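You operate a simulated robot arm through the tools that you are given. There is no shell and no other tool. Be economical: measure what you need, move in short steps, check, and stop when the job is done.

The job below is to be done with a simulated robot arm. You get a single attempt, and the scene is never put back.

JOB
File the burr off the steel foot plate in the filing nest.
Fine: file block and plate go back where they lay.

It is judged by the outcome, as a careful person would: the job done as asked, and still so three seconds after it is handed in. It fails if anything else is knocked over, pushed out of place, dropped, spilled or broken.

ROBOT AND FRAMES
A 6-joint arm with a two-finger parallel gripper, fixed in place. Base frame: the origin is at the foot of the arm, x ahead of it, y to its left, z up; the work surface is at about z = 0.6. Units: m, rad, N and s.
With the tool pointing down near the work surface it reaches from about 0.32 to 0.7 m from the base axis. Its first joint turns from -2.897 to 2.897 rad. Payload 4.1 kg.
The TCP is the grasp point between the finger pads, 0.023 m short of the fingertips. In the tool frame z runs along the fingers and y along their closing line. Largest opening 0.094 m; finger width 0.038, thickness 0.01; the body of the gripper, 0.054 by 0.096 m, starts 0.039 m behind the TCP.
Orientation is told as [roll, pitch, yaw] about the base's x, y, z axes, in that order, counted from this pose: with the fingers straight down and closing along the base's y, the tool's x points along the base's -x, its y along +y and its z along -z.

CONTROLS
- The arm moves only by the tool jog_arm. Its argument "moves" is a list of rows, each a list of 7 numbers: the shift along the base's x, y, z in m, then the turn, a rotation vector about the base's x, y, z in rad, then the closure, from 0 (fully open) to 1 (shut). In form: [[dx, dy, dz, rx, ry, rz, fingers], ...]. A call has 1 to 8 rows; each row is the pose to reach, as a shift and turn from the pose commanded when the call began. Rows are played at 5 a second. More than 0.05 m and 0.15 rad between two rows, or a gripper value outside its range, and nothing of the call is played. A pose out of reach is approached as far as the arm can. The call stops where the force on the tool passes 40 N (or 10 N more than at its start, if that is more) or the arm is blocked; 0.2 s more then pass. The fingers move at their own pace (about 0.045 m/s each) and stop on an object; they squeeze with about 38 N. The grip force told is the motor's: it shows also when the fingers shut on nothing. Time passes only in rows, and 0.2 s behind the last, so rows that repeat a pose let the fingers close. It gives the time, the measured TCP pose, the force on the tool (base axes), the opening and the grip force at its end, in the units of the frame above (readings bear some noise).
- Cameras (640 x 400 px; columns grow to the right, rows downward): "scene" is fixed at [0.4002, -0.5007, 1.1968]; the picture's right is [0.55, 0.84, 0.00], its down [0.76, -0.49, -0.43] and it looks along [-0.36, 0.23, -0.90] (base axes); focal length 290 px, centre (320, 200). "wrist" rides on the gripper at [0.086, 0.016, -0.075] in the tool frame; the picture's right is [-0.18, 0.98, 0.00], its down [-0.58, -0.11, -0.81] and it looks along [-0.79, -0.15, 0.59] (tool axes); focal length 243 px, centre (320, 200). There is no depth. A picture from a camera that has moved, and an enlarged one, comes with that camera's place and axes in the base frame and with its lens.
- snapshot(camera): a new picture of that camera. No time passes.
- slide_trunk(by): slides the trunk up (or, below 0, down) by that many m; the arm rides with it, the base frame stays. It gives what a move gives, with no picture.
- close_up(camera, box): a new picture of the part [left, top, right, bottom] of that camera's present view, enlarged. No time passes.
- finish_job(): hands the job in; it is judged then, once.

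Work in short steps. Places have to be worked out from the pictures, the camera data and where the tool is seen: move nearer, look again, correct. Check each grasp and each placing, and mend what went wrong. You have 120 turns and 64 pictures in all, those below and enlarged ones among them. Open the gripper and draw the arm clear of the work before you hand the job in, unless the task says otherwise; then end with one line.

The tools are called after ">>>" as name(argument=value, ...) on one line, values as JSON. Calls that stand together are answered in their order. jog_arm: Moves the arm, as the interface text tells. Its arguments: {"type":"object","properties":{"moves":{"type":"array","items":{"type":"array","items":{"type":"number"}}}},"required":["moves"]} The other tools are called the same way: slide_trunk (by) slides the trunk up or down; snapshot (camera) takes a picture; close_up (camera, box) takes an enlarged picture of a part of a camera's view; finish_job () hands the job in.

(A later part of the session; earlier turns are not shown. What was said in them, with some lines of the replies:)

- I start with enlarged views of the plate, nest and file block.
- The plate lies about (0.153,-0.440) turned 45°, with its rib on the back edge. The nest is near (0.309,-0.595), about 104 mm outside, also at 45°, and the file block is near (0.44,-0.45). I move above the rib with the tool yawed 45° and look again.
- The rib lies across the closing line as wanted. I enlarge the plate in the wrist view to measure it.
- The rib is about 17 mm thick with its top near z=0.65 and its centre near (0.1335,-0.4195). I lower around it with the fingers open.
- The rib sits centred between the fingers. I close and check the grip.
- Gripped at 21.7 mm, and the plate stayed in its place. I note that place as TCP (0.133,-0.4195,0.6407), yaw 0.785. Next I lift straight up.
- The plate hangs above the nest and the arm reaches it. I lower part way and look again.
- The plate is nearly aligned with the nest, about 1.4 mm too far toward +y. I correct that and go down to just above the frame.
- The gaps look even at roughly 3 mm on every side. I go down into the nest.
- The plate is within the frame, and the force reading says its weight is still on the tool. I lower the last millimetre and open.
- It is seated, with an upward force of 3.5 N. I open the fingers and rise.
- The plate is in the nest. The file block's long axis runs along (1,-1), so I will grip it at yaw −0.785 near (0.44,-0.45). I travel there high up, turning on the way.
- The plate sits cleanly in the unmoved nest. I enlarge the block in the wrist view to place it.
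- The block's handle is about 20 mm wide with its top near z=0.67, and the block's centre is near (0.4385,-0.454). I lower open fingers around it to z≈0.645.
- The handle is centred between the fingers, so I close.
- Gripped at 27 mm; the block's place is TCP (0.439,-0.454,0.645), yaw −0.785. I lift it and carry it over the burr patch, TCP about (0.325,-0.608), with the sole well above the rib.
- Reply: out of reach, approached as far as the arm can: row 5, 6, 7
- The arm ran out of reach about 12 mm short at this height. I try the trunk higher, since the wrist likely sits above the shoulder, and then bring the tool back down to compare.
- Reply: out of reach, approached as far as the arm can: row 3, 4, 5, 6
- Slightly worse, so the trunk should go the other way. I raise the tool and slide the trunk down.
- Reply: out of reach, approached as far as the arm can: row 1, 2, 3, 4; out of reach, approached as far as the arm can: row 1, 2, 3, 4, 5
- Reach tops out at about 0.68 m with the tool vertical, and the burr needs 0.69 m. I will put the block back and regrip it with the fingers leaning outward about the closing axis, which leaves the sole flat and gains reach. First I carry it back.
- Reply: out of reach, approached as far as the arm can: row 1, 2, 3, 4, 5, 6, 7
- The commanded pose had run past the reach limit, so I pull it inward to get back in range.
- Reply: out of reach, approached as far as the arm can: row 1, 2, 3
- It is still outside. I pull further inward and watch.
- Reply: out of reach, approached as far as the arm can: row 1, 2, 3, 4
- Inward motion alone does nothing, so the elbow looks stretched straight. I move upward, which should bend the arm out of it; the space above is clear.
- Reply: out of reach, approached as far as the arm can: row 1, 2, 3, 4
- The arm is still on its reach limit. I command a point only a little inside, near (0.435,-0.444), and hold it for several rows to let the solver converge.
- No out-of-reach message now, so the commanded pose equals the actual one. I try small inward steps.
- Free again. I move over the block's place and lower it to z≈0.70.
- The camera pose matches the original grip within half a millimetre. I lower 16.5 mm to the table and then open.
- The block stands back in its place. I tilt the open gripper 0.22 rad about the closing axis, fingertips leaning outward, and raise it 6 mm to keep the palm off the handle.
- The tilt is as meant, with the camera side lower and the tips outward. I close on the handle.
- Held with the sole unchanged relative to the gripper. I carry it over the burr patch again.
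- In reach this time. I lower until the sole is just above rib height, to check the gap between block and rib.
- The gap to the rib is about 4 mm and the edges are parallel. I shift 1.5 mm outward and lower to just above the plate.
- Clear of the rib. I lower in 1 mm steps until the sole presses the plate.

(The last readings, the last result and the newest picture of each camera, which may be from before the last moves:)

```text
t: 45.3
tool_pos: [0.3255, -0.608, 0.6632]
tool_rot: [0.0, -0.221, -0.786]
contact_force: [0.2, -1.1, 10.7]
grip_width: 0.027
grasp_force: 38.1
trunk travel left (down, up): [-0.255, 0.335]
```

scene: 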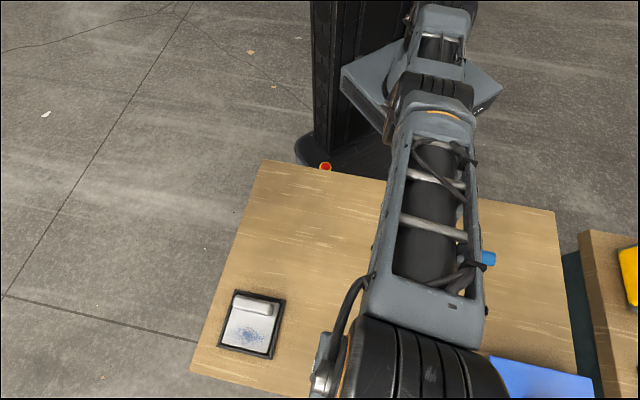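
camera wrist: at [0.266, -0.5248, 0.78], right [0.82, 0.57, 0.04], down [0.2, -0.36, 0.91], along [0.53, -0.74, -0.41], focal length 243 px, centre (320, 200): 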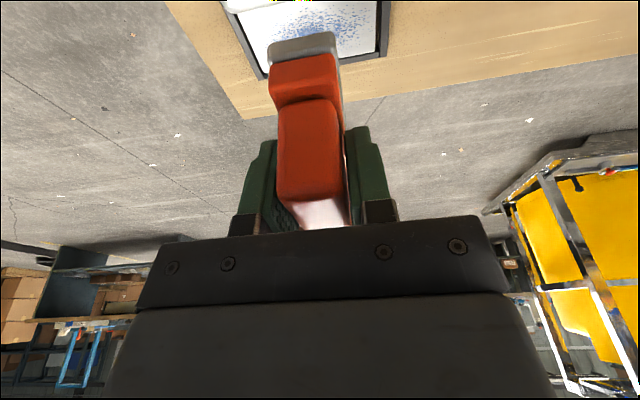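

In contact at 10.7 N. I make a first stroke along the plate's width, out to +28 mm and back to −28 mm.

>>> jog_arm(moves=[[0.007, 0.007, 0, 0, 0, 0, 1], [0.014, 0.014, 0, 0, 0, 0, 1], [0.0198, 0.0198, 0, 0, 0, 0, 1], [0.01, 0.01, 0, 0, 0, 0, 1], [0, 0, 0, 0, 0, 0, 1], [-0.007, -0.007, 0, 0, 0, 0, 1], [-0.014, -0.014, 0, 0, 0, 0, 1], [-0.0198, -0.0198, 0, 0, 0, 0, 1]])

>>> close_up(camera="scene", box=[200, 270, 330, 380])

```text
t: 47.1
tool_pos: [0.3072, -0.6261, 0.6644]
tool_rot: [0.001, -0.22, -0.783]
contact_force: [7.5, 3.0, 17.0]
grip_width: 0.0272
grasp_force: 38.6
trunk travel left (down, up): [-0.255, 0.335]
```

```text
3.64 times, centred on (265, 325) of scene
camera zoom: at [0.4002, -0.5007, 1.1968], right [0.55, 0.84, 0.0], down [0.76, -0.49, -0.43], along [-0.36, 0.23, -0.9], focal length 1055 px, centre (520, -254)
```

zoom: 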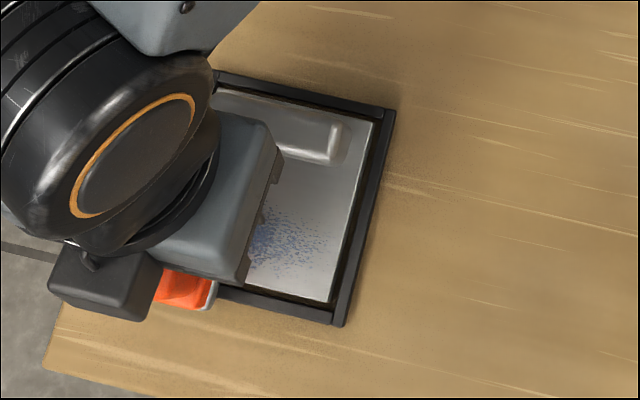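

The nest holds and the blue already looks fainter. I carry on with full strokes.

>>> jog_arm(moves=[[0.01, 0.01, 0, 0, 0, 0, 1], [0.02, 0.02, 0, 0, 0, 0, 1], [0.03, 0.03, 0, 0, 0, 0, 1], [0.0396, 0.0396, 0, 0, 0, 0, 1], [0.03, 0.03, 0, 0, 0, 0, 1], [0.02, 0.02, 0, 0, 0, 0, 1], [0.01, 0.01, 0, 0, 0, 0, 1], [0, 0, 0, 0, 0, 0, 1]])

>>> jog_arm(moves=[[0.01, 0.01, 0, 0, 0, 0, 1], [0.02, 0.02, 0, 0, 0, 0, 1], [0.03, 0.03, 0, 0, 0, 0, 1], [0.0396, 0.0396, 0, 0, 0, 0, 1], [0.03, 0.03, 0, 0, 0, 0, 1], [0.02, 0.02, 0, 0, 0, 0, 1], [0.01, 0.01, 0, 0, 0, 0, 1], [0, 0, 0, 0, 0, 0, 1]])

>>> close_up(camera="scene", box=[200, 270, 330, 380])

```text
t: 48.9
tool_pos: [0.3066, -0.6281, 0.6636]
tool_rot: [0.001, -0.219, -0.783]
contact_force: [4.5, 4.3, 16.8]
grip_width: 0.0275
grasp_force: 37.9
trunk travel left (down, up): [-0.255, 0.335]
```

```text
t: 50.7
tool_pos: [0.3071, -0.6279, 0.6621]
tool_rot: [-0.001, -0.22, -0.783]
contact_force: [5.4, 3.9, 18.7]
grip_width: 0.027
grasp_force: 37.7
trunk travel left (down, up): [-0.255, 0.335]
```

```text
3.64 times, centred on (265, 325) of scene
camera zoom: at [0.4002, -0.5007, 1.1968], right [0.55, 0.84, 0.0], down [0.76, -0.49, -0.43], along [-0.36, 0.23, -0.9], focal length 1055 px, centre (520, -254)
```

zoom: 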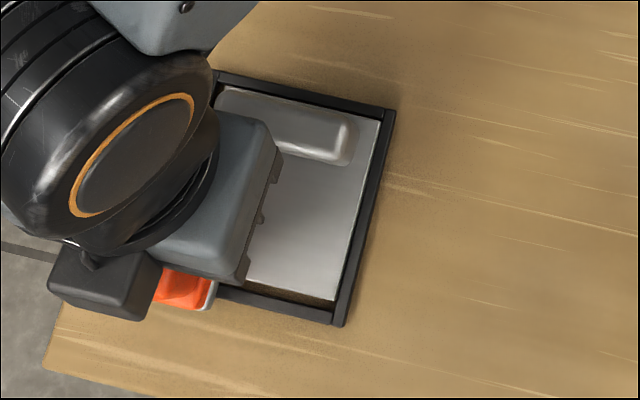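

The blue is gone where the plate can be seen. I do one more stroke, stop at the middle and then lift.

>>> jog_arm(moves=[[0.01, 0.01, 0, 0, 0, 0, 1], [0.02, 0.02, 0, 0, 0, 0, 1], [0.03, 0.03, 0, 0, 0, 0, 1], [0.0396, 0.0396, 0, 0, 0, 0, 1], [0.02, 0.02, 0, 0, 0, 0, 1], [0, 0, 0, 0, 0, 0, 1], [0.01, 0.01, 0, 0, 0, 0, 1], [0.0198, 0.0198, 0, 0, 0, 0, 1]])

>>> jog_arm(moves=[[0.0005, -0.0005, 0.01, 0, 0, 0, 1], [0.001, -0.001, 0.03, 0, 0, 0, 1], [0.001, -0.001, 0.06, 0, 0, 0, 1], [0.001, -0.001, 0.07, 0, 0, 0, 1]])

>>> snapshot(camera="wrist")

```text
t: 52.5
tool_pos: [0.3258, -0.608, 0.6621]
tool_rot: [0.0, -0.22, -0.784]
contact_force: [-3.0, -1.7, 14.9]
grip_width: 0.0271
grasp_force: 38.2
trunk travel left (down, up): [-0.255, 0.335]
```

```text
t: 53.5
tool_pos: [0.3281, -0.608, 0.7314]
tool_rot: [-0.001, -0.217, -0.786]
contact_force: [0.6, -0.4, -1.5]
grip_width: 0.0269
grasp_force: 37.6
trunk travel left (down, up): [-0.255, 0.335]
```

```text
26 pictures are left
camera wrist: at [0.2679, -0.5257, 0.7857], right [0.82, 0.57, 0.04], down [0.2, -0.36, 0.91], along [0.53, -0.74, -0.41], focal length 243 px, centre (320, 200)
```

wrist: 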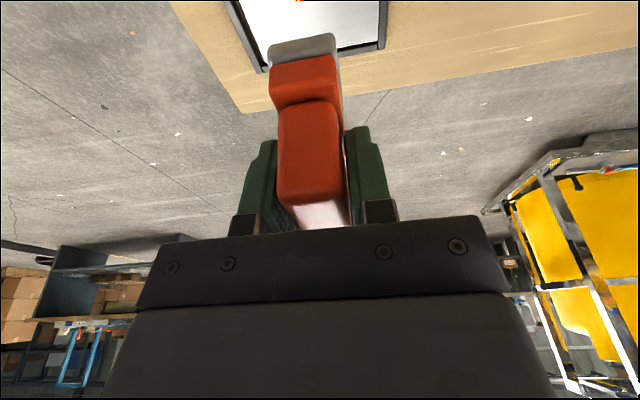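

The plate looks clean. I carry the block back over its own place, using the camera pose from the grip as the reference.

>>> jog_arm(moves=[[0.022, 0.031, 0, 0, 0, 0, 1], [0.044, 0.062, 0, 0, 0, 0, 1], [0.066, 0.093, 0, 0, 0, 0, 1], [0.088, 0.124, 0, 0, 0, 0, 1], [0.107, 0.149, 0, 0, 0, 0, 1], [0.1111, 0.1542, 0, 0, 0, 0, 1], [0.1111, 0.1542, 0, 0, 0, 0, 1]])

>>> jog_arm(moves=[[0, 0, -0.03, 0, 0, 0, 1], [0, 0, -0.055, 0, 0, 0, 1], [0, 0, -0.072, 0, 0, 0, 1], [0, 0, -0.072, 0, 0, 0, 1]])

>>> snapshot(camera="wrist")

>>> close_up(camera="scene", box=[200, 270, 390, 390])

```text
t: 55.1
tool_pos: [0.4383, -0.4552, 0.7312]
tool_rot: [-0.001, -0.22, -0.785]
contact_force: [-1.2, 0.6, -1.3]
grip_width: 0.0272
grasp_force: 37.9
trunk travel left (down, up): [-0.255, 0.335]
```

```text
t: 56.1
tool_pos: [0.4363, -0.455, 0.66]
tool_rot: [0.001, -0.216, -0.786]
contact_force: [0.0, 0.1, -1.3]
grip_width: 0.0272
grasp_force: 38.5
trunk travel left (down, up): [-0.255, 0.335]
```

```text
25 pictures are left
camera wrist: at [0.3785, -0.3725, 0.7128], right [0.82, 0.57, 0.04], down [0.2, -0.36, 0.91], along [0.53, -0.74, -0.41], focal length 243 px, centre (320, 200)
```

wrist: 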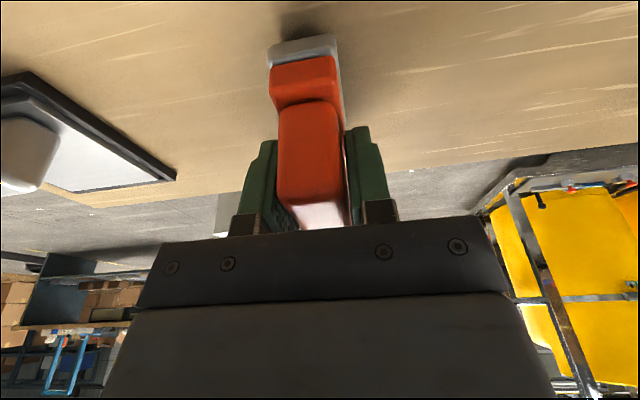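

```text
3.33 times, centred on (295, 330) of scene
camera zoom: at [0.4002, -0.5007, 1.1968], right [0.55, 0.84, 0.0], down [0.76, -0.49, -0.43], along [-0.36, 0.23, -0.9], focal length 967 px, centre (403, -233)
```

zoom: 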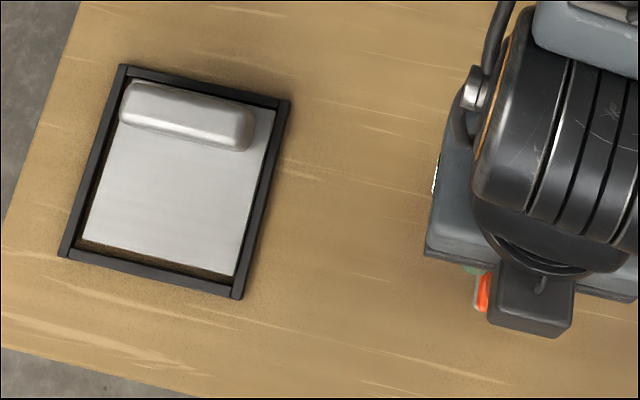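

The burr is fully gone and the nest has not moved. I set the block down with small corrections and open.

>>> jog_arm(moves=[[0.0005, 0.001, -0.004, 0, 0, 0, 1], [0.0005, 0.001, -0.0065, 0, 0, 0, 1], [0.0005, 0.001, -0.0076, 0, 0, 0, 1], [0.0005, 0.001, -0.0076, 0, 0, 0, 1]])

```text
t: 57.1
tool_pos: [0.4383, -0.4534, 0.6519]
tool_rot: [0.0, -0.219, -0.786]
contact_force: [0.0, 0.1, -2.9]
grip_width: 0.0272
grasp_force: 37.9
trunk travel left (down, up): [-0.255, 0.335]
```

It is not touching yet, so I lower half a millimetre at a time.

>>> jog_arm(moves=[[0, 0, -0.0005, 0, 0, 0, 1], [0, 0, -0.001, 0, 0, 0, 1], [0, 0, -0.0015, 0, 0, 0, 1], [0, 0, -0.0015, 0, 0, 0, 1]])

```text
t: 58.1
tool_pos: [0.4393, -0.4541, 0.6509]
tool_rot: [0.0, -0.22, -0.786]
contact_force: [-1.8, 1.1, 3.1]
grip_width: 0.0271
grasp_force: 37.8
trunk travel left (down, up): [-0.255, 0.335]
```

Touching now at about +4 N over its weight. I open and withdraw upward along the tool.

>>> jog_arm(moves=[[0, 0, 0, 0, 0, 0, 0.6], [0, 0, 0, 0, 0, 0, 0.2], [0, 0, 0, 0, 0, 0, 0.2], [0, 0, 0, 0, 0, 0, 0.2], [-0.005, 0.005, 0.03, 0, 0, 0, 0.2], [-0.01, 0.01, 0.06, 0, 0, 0, 0.2], [-0.015, 0.015, 0.09, 0, 0, 0, 0.2], [-0.02, 0.02, 0.12, 0, 0, 0, 0.2]])

>>> snapshot(camera="wrist")

```text
t: 59.9
tool_pos: [0.4182, -0.4337, 0.7706]
tool_rot: [-0.001, -0.217, -0.785]
contact_force: [0.0, -0.4, 0.1]
grip_width: 0.0752
grasp_force: 0.1
trunk travel left (down, up): [-0.255, 0.335]
```

```text
23 pictures are left
camera wrist: at [0.3592, -0.3512, 0.8243], right [0.82, 0.57, 0.04], down [0.2, -0.36, 0.91], along [0.53, -0.74, -0.41], focal length 243 px, centre (320, 200)
```

wrist: 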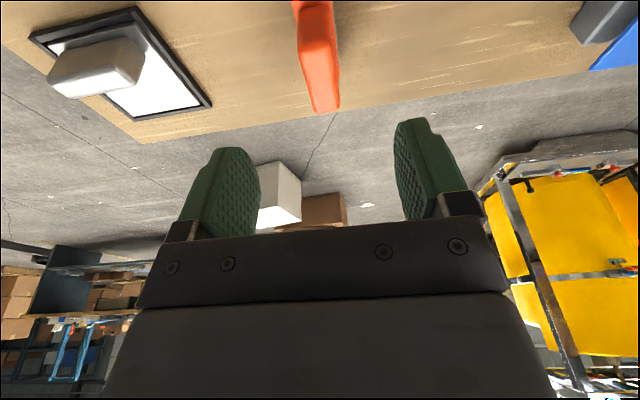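

The block stands. I untilt the tool, then turn back to yaw +0.785 on the way to the plate's rib.

>>> jog_arm(moves=[[0, 0, 0.01, 0.075, 0.075, 0, 0], [0, 0, 0.02, 0.1545, 0.1545, 0, 0], [0, 0, 0.02, 0.1545, 0.1545, 0, 0]])

>>> jog_arm(moves=[[-0.01, -0.01, 0, 0, 0, 0.131, 0], [-0.02, -0.02, 0, 0, 0, 0.262, 0], [-0.03, -0.03, 0, 0, 0, 0.393, 0], [-0.04, -0.04, 0, 0, 0, 0.524, 0], [-0.05, -0.05, 0, 0, 0, 0.655, 0], [-0.06, -0.06, 0, 0, 0, 0.785, 0]])

>>> jog_arm(moves=[[-0.011, -0.013, 0, 0, 0, 0.131, 0], [-0.022, -0.026, 0, 0, 0, 0.262, 0], [-0.033, -0.039, -0.01, 0, 0, 0.393, 0], [-0.044, -0.052, -0.02, 0, 0, 0.524, 0], [-0.055, -0.065, -0.03, 0, 0, 0.655, 0], [-0.068, -0.08, -0.04, 0, 0, 0.785, 0], [-0.068, -0.08, -0.04, 0, 0, 0.785, 0]])

>>> close_up(camera="wrist", box=[200, 0, 400, 140])

>>> close_up(camera="scene", box=[200, 270, 390, 390])

```text
t: 60.7
tool_pos: [0.4198, -0.4337, 0.7893]
tool_rot: [0.0, 0.002, -0.786]
contact_force: [-0.1, 0.6, -0.6]
grip_width: 0.0942
grasp_force: 0.1
trunk travel left (down, up): [-0.255, 0.335]
```

```text
t: 62.1
tool_pos: [0.3596, -0.4946, 0.7912]
tool_rot: [-0.002, 0.0, 0.0]
contact_force: [-0.5, -0.1, 0.0]
grip_width: 0.0938
grasp_force: 0.0
trunk travel left (down, up): [-0.255, 0.335]
```

```text
t: 63.7
tool_pos: [0.2889, -0.574, 0.7507]
tool_rot: [0.002, -0.001, 0.787]
contact_force: [0.5, -0.3, -0.5]
grip_width: 0.0938
grasp_force: 0.1
trunk travel left (down, up): [-0.255, 0.335]
```

```text
2.86 times, centred on (300, 70) of wrist
camera zoom: at [0.2184, -0.6246, 0.825], right [-0.57, 0.82, 0.0], down [0.49, 0.33, 0.81], along [0.66, 0.46, -0.59], focal length 693 px, centre (377, 571)
```

zoom: 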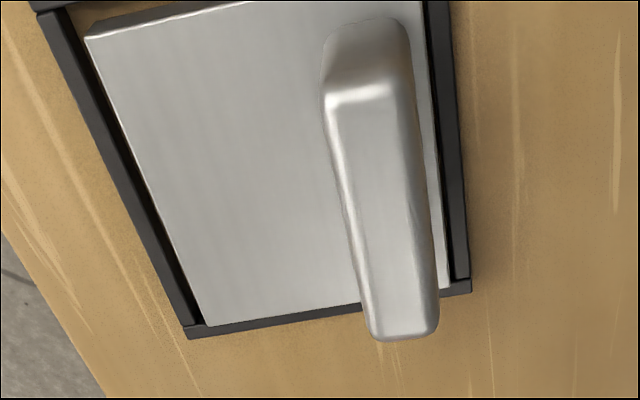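

```text
3.33 times, centred on (295, 330) of scene
camera zoom: at [0.4002, -0.5007, 1.1968], right [0.55, 0.84, 0.0], down [0.76, -0.49, -0.43], along [-0.36, 0.23, -0.9], focal length 967 px, centre (403, -233)
```

zoom: 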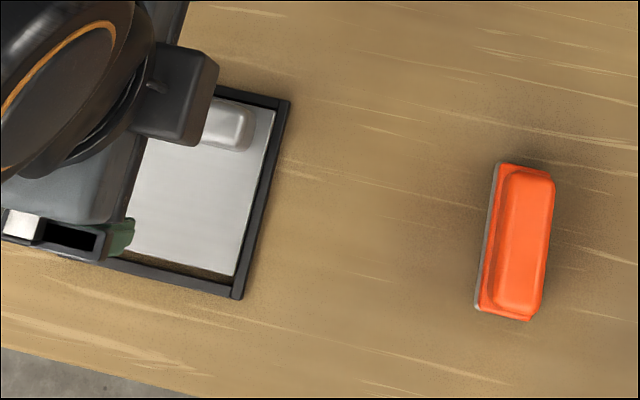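

The block is back within about 3 mm, and the plate has slid about 3 mm inside the nest. I lower onto the rib at the same grip point on the plate.

>>> jog_arm(moves=[[-0.001, 0.0028, -0.04, 0, 0, 0, 0], [-0.001, 0.0028, -0.075, 0, 0, 0, 0], [-0.001, 0.0028, -0.1, 0, 0, 0, 0], [-0.001, 0.0028, -0.11, 0, 0, 0, 0], [-0.001, 0.0028, -0.11, 0, 0, 0, 0]])

>>> snapshot(camera="wrist")

```text
t: 64.9
tool_pos: [0.2911, -0.5715, 0.6415]
tool_rot: [-0.001, 0.001, 0.784]
contact_force: [0.5, -0.2, 0.6]
grip_width: 0.0942
grasp_force: 0.0
trunk travel left (down, up): [-0.255, 0.335]
```

```text
20 pictures are left
camera wrist: at [0.2179, -0.6214, 0.7153], right [-0.56, 0.83, 0.0], down [0.49, 0.33, 0.81], along [0.67, 0.46, -0.59], focal length 243 px, centre (320, 200)
```

wrist: 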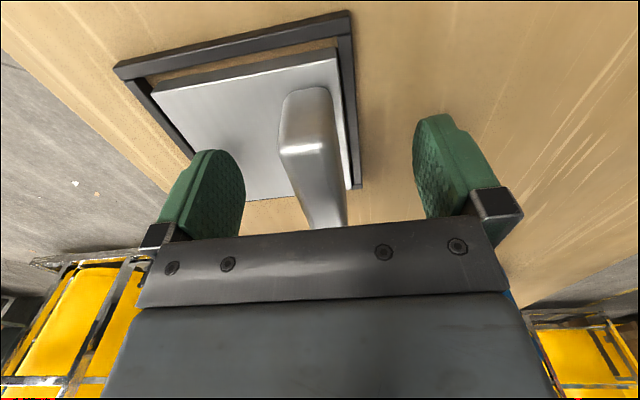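

The view matches the original grip almost exactly. I close and lift gently.

>>> jog_arm(moves=[[0, 0, 0, 0, 0, 0, 0.5], [0, 0, 0, 0, 0, 0, 1], [0, 0, 0, 0, 0, 0, 1], [0, 0, 0, 0, 0, 0, 1], [0, 0, 0, 0, 0, 0, 1], [0, 0, 0, 0, 0, 0, 1]])

>>> jog_arm(moves=[[0, 0, 0.008, 0, 0, 0, 1], [0, 0, 0.016, 0, 0, 0, 1], [0, 0, 0.04, 0, 0, 0, 1], [0, 0, 0.08, 0, 0, 0, 1]])

>>> snapshot(camera="wrist")

```text
t: 66.3
tool_pos: [0.2901, -0.5708, 0.6408]
tool_rot: [0.0, 0.0, 0.785]
contact_force: [0.6, -0.3, 0.5]
grip_width: 0.0217
grasp_force: 38.2
trunk travel left (down, up): [-0.255, 0.335]
```

```text
t: 67.3
tool_pos: [0.29, -0.5719, 0.7204]
tool_rot: [0.001, -0.001, 0.787]
contact_force: [-0.1, -0.7, -3.4]
grip_width: 0.0219
grasp_force: 38.2
trunk travel left (down, up): [-0.255, 0.335]
```

```text
19 pictures are left
camera wrist: at [0.2177, -0.6217, 0.7946], right [-0.56, 0.83, 0.0], down [0.49, 0.33, 0.81], along [0.66, 0.46, -0.59], focal length 243 px, centre (320, 200)
```

wrist: 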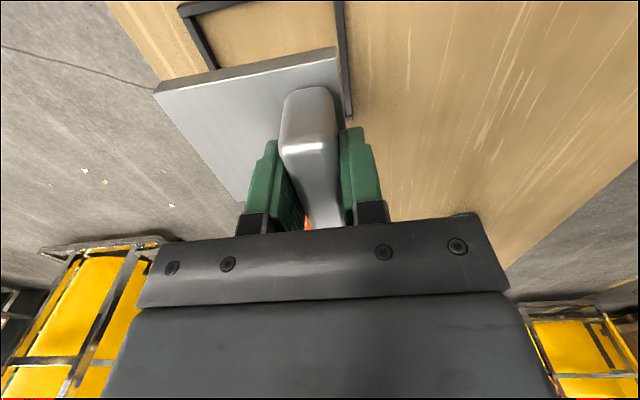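

The plate is lifted with the same grip picture as before. I carry it to its first place, a camera-pose shift of (−0.1562, +0.1525).

>>> jog_arm(moves=[[-0.031, 0.0305, 0, 0, 0, 0, 1], [-0.062, 0.061, 0, 0, 0, 0, 1], [-0.093, 0.0915, 0, 0, 0, 0, 1], [-0.124, 0.122, 0, 0, 0, 0, 1], [-0.15, 0.147, 0, 0, 0, 0, 1], [-0.1562, 0.1525, 0, 0, 0, 0, 1], [-0.1562, 0.1525, 0, 0, 0, 0, 1]])

>>> jog_arm(moves=[[0, 0, -0.03, 0, 0, 0, 1], [0, 0, -0.06, 0, 0, 0, 1], [0, 0, -0.072, 0, 0, 0, 1], [0, 0, -0.072, 0, 0, 0, 1]])

>>> snapshot(camera="wrist")

>>> close_up(camera="scene", box=[230, 170, 340, 250])

```text
t: 68.9
tool_pos: [0.1343, -0.4197, 0.721]
tool_rot: [0.0, 0.0, 0.786]
contact_force: [-0.7, 0.5, -3.5]
grip_width: 0.0216
grasp_force: 38.0
trunk travel left (down, up): [-0.255, 0.335]
```

```text
t: 69.9
tool_pos: [0.1327, -0.4189, 0.6486]
tool_rot: [-0.001, 0.0, 0.784]
contact_force: [0.5, -0.3, -2.8]
grip_width: 0.0222
grasp_force: 38.1
trunk travel left (down, up): [-0.255, 0.335]
```

```text
18 pictures are left
camera wrist: at [0.0612, -0.4693, 0.7228], right [-0.56, 0.83, 0.0], down [0.49, 0.33, 0.81], along [0.67, 0.46, -0.59], focal length 243 px, centre (320, 200)
```

wrist: 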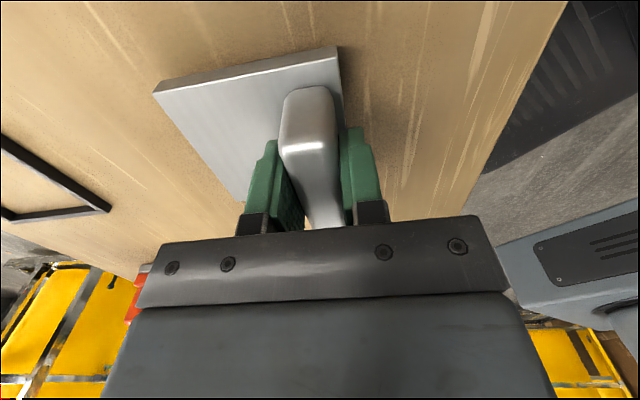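

```text
5.00 times, centred on (285, 210) of scene
camera zoom: at [0.4002, -0.5007, 1.1968], right [0.55, 0.84, 0.0], down [0.76, -0.49, -0.43], along [-0.36, 0.23, -0.9], focal length 1451 px, centre (495, 150)
```

zoom: 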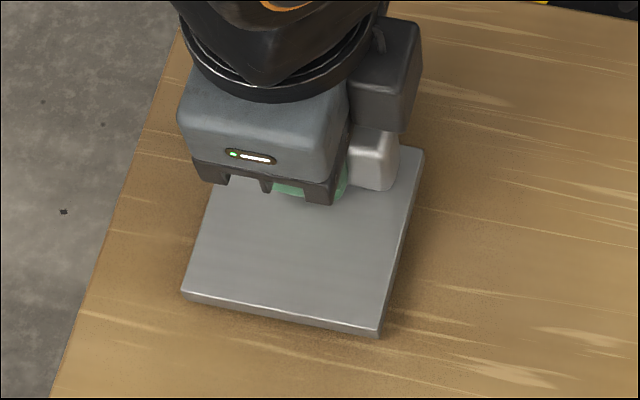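

Right place, about 8 mm up. I lower to contact.

>>> jog_arm(moves=[[0.0002, 0, -0.004, 0, 0, 0, 1], [0.0002, 0, -0.007, 0, 0, 0, 1], [0.0002, 0, -0.008, 0, 0, 0, 1], [0.0002, 0, -0.0085, 0, 0, 0, 1], [0.0002, 0, -0.0085, 0, 0, 0, 1]])

```text
t: 71.1
tool_pos: [0.133, -0.4198, 0.6428]
tool_rot: [-0.001, 0.002, 0.785]
contact_force: [0.5, 0.1, 15.1]
grip_width: 0.0218
grasp_force: 37.9
trunk travel left (down, up): [-0.255, 0.335]
```

Seated, a bit firmly. I ease up 1.5 mm, open and rise straight.

>>> jog_arm(moves=[[0, 0, 0.0015, 0, 0, 0, 1], [0, 0, 0.0015, 0, 0, 0, 0.5], [0, 0, 0.0015, 0, 0, 0, 0.2], [0, 0, 0.0015, 0, 0, 0, 0.2], [0, 0, 0.0015, 0, 0, 0, 0.2], [0, 0, 0.04, 0, 0, 0, 0.2], [0, 0, 0.08, 0, 0, 0, 0.2], [0, 0, 0.12, 0, 0, 0, 0.2]])

>>> jog_arm(moves=[[0, 0.02, 0.04, 0, 0, -0.131, 0.2], [0, 0.04, 0.08, 0, 0, -0.262, 0.2], [0, 0.06, 0.1, 0, 0, -0.393, 0.2], [0, 0.06, 0.12, 0, 0, -0.524, 0.2], [0, 0.06, 0.12, 0, 0, -0.655, 0.2], [0, 0.06, 0.12, 0, 0, -0.785, 0.2]])

>>> snapshot(camera="scene")

>>> close_up(camera="scene", box=[230, 170, 340, 250])

>>> close_up(camera="scene", box=[200, 270, 390, 390])

```text
t: 72.9
tool_pos: [0.1352, -0.4181, 0.7608]
tool_rot: [0.001, 0.0, 0.785]
contact_force: [-0.3, -0.1, 0.7]
grip_width: 0.0753
grasp_force: 0.2
trunk travel left (down, up): [-0.255, 0.335]
```

```text
t: 74.3
tool_pos: [0.1338, -0.3587, 0.881]
tool_rot: [0.001, 0.0, -0.002]
contact_force: [-0.7, 0.3, -0.2]
grip_width: 0.0753
grasp_force: 0.0
trunk travel left (down, up): [-0.255, 0.335]
```

```text
16 pictures are left
```

scene: 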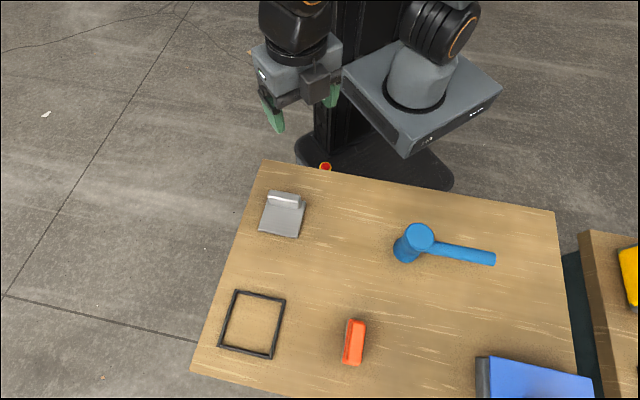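

```text
5.00 times, centred on (285, 210) of scene
camera zoom: at [0.4002, -0.5007, 1.1968], right [0.55, 0.84, 0.0], down [0.76, -0.49, -0.43], along [-0.36, 0.23, -0.9], focal length 1451 px, centre (495, 150)
```

zoom: 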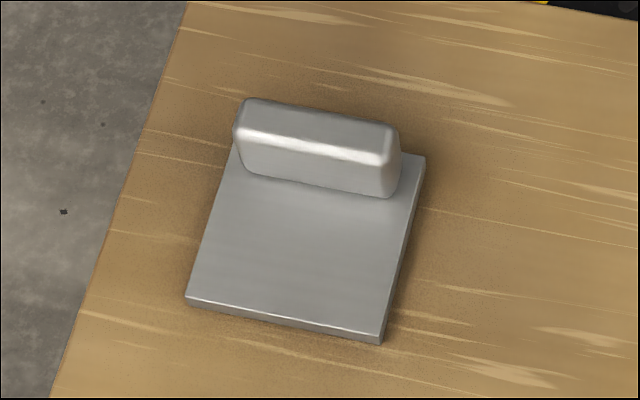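

```text
3.33 times, centred on (295, 330) of scene
camera zoom: at [0.4002, -0.5007, 1.1968], right [0.55, 0.84, 0.0], down [0.76, -0.49, -0.43], along [-0.36, 0.23, -0.9], focal length 967 px, centre (403, -233)
```

zoom: 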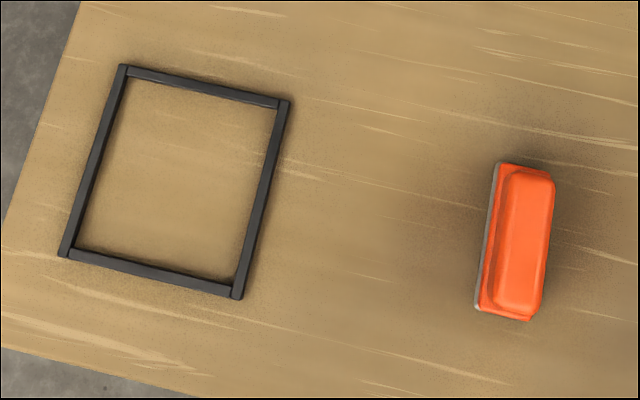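

The plate is back exactly, its face is clean, the nest is untouched, and the block is within about 3 mm of its place. The gripper is open and clear, so I hand in.

>>> finish_job()

```text
The job is handed in.
```

The burr is filed off the foot plate. The plate is back exactly where it lay, and the file block is back within about 3 mm of its original place.
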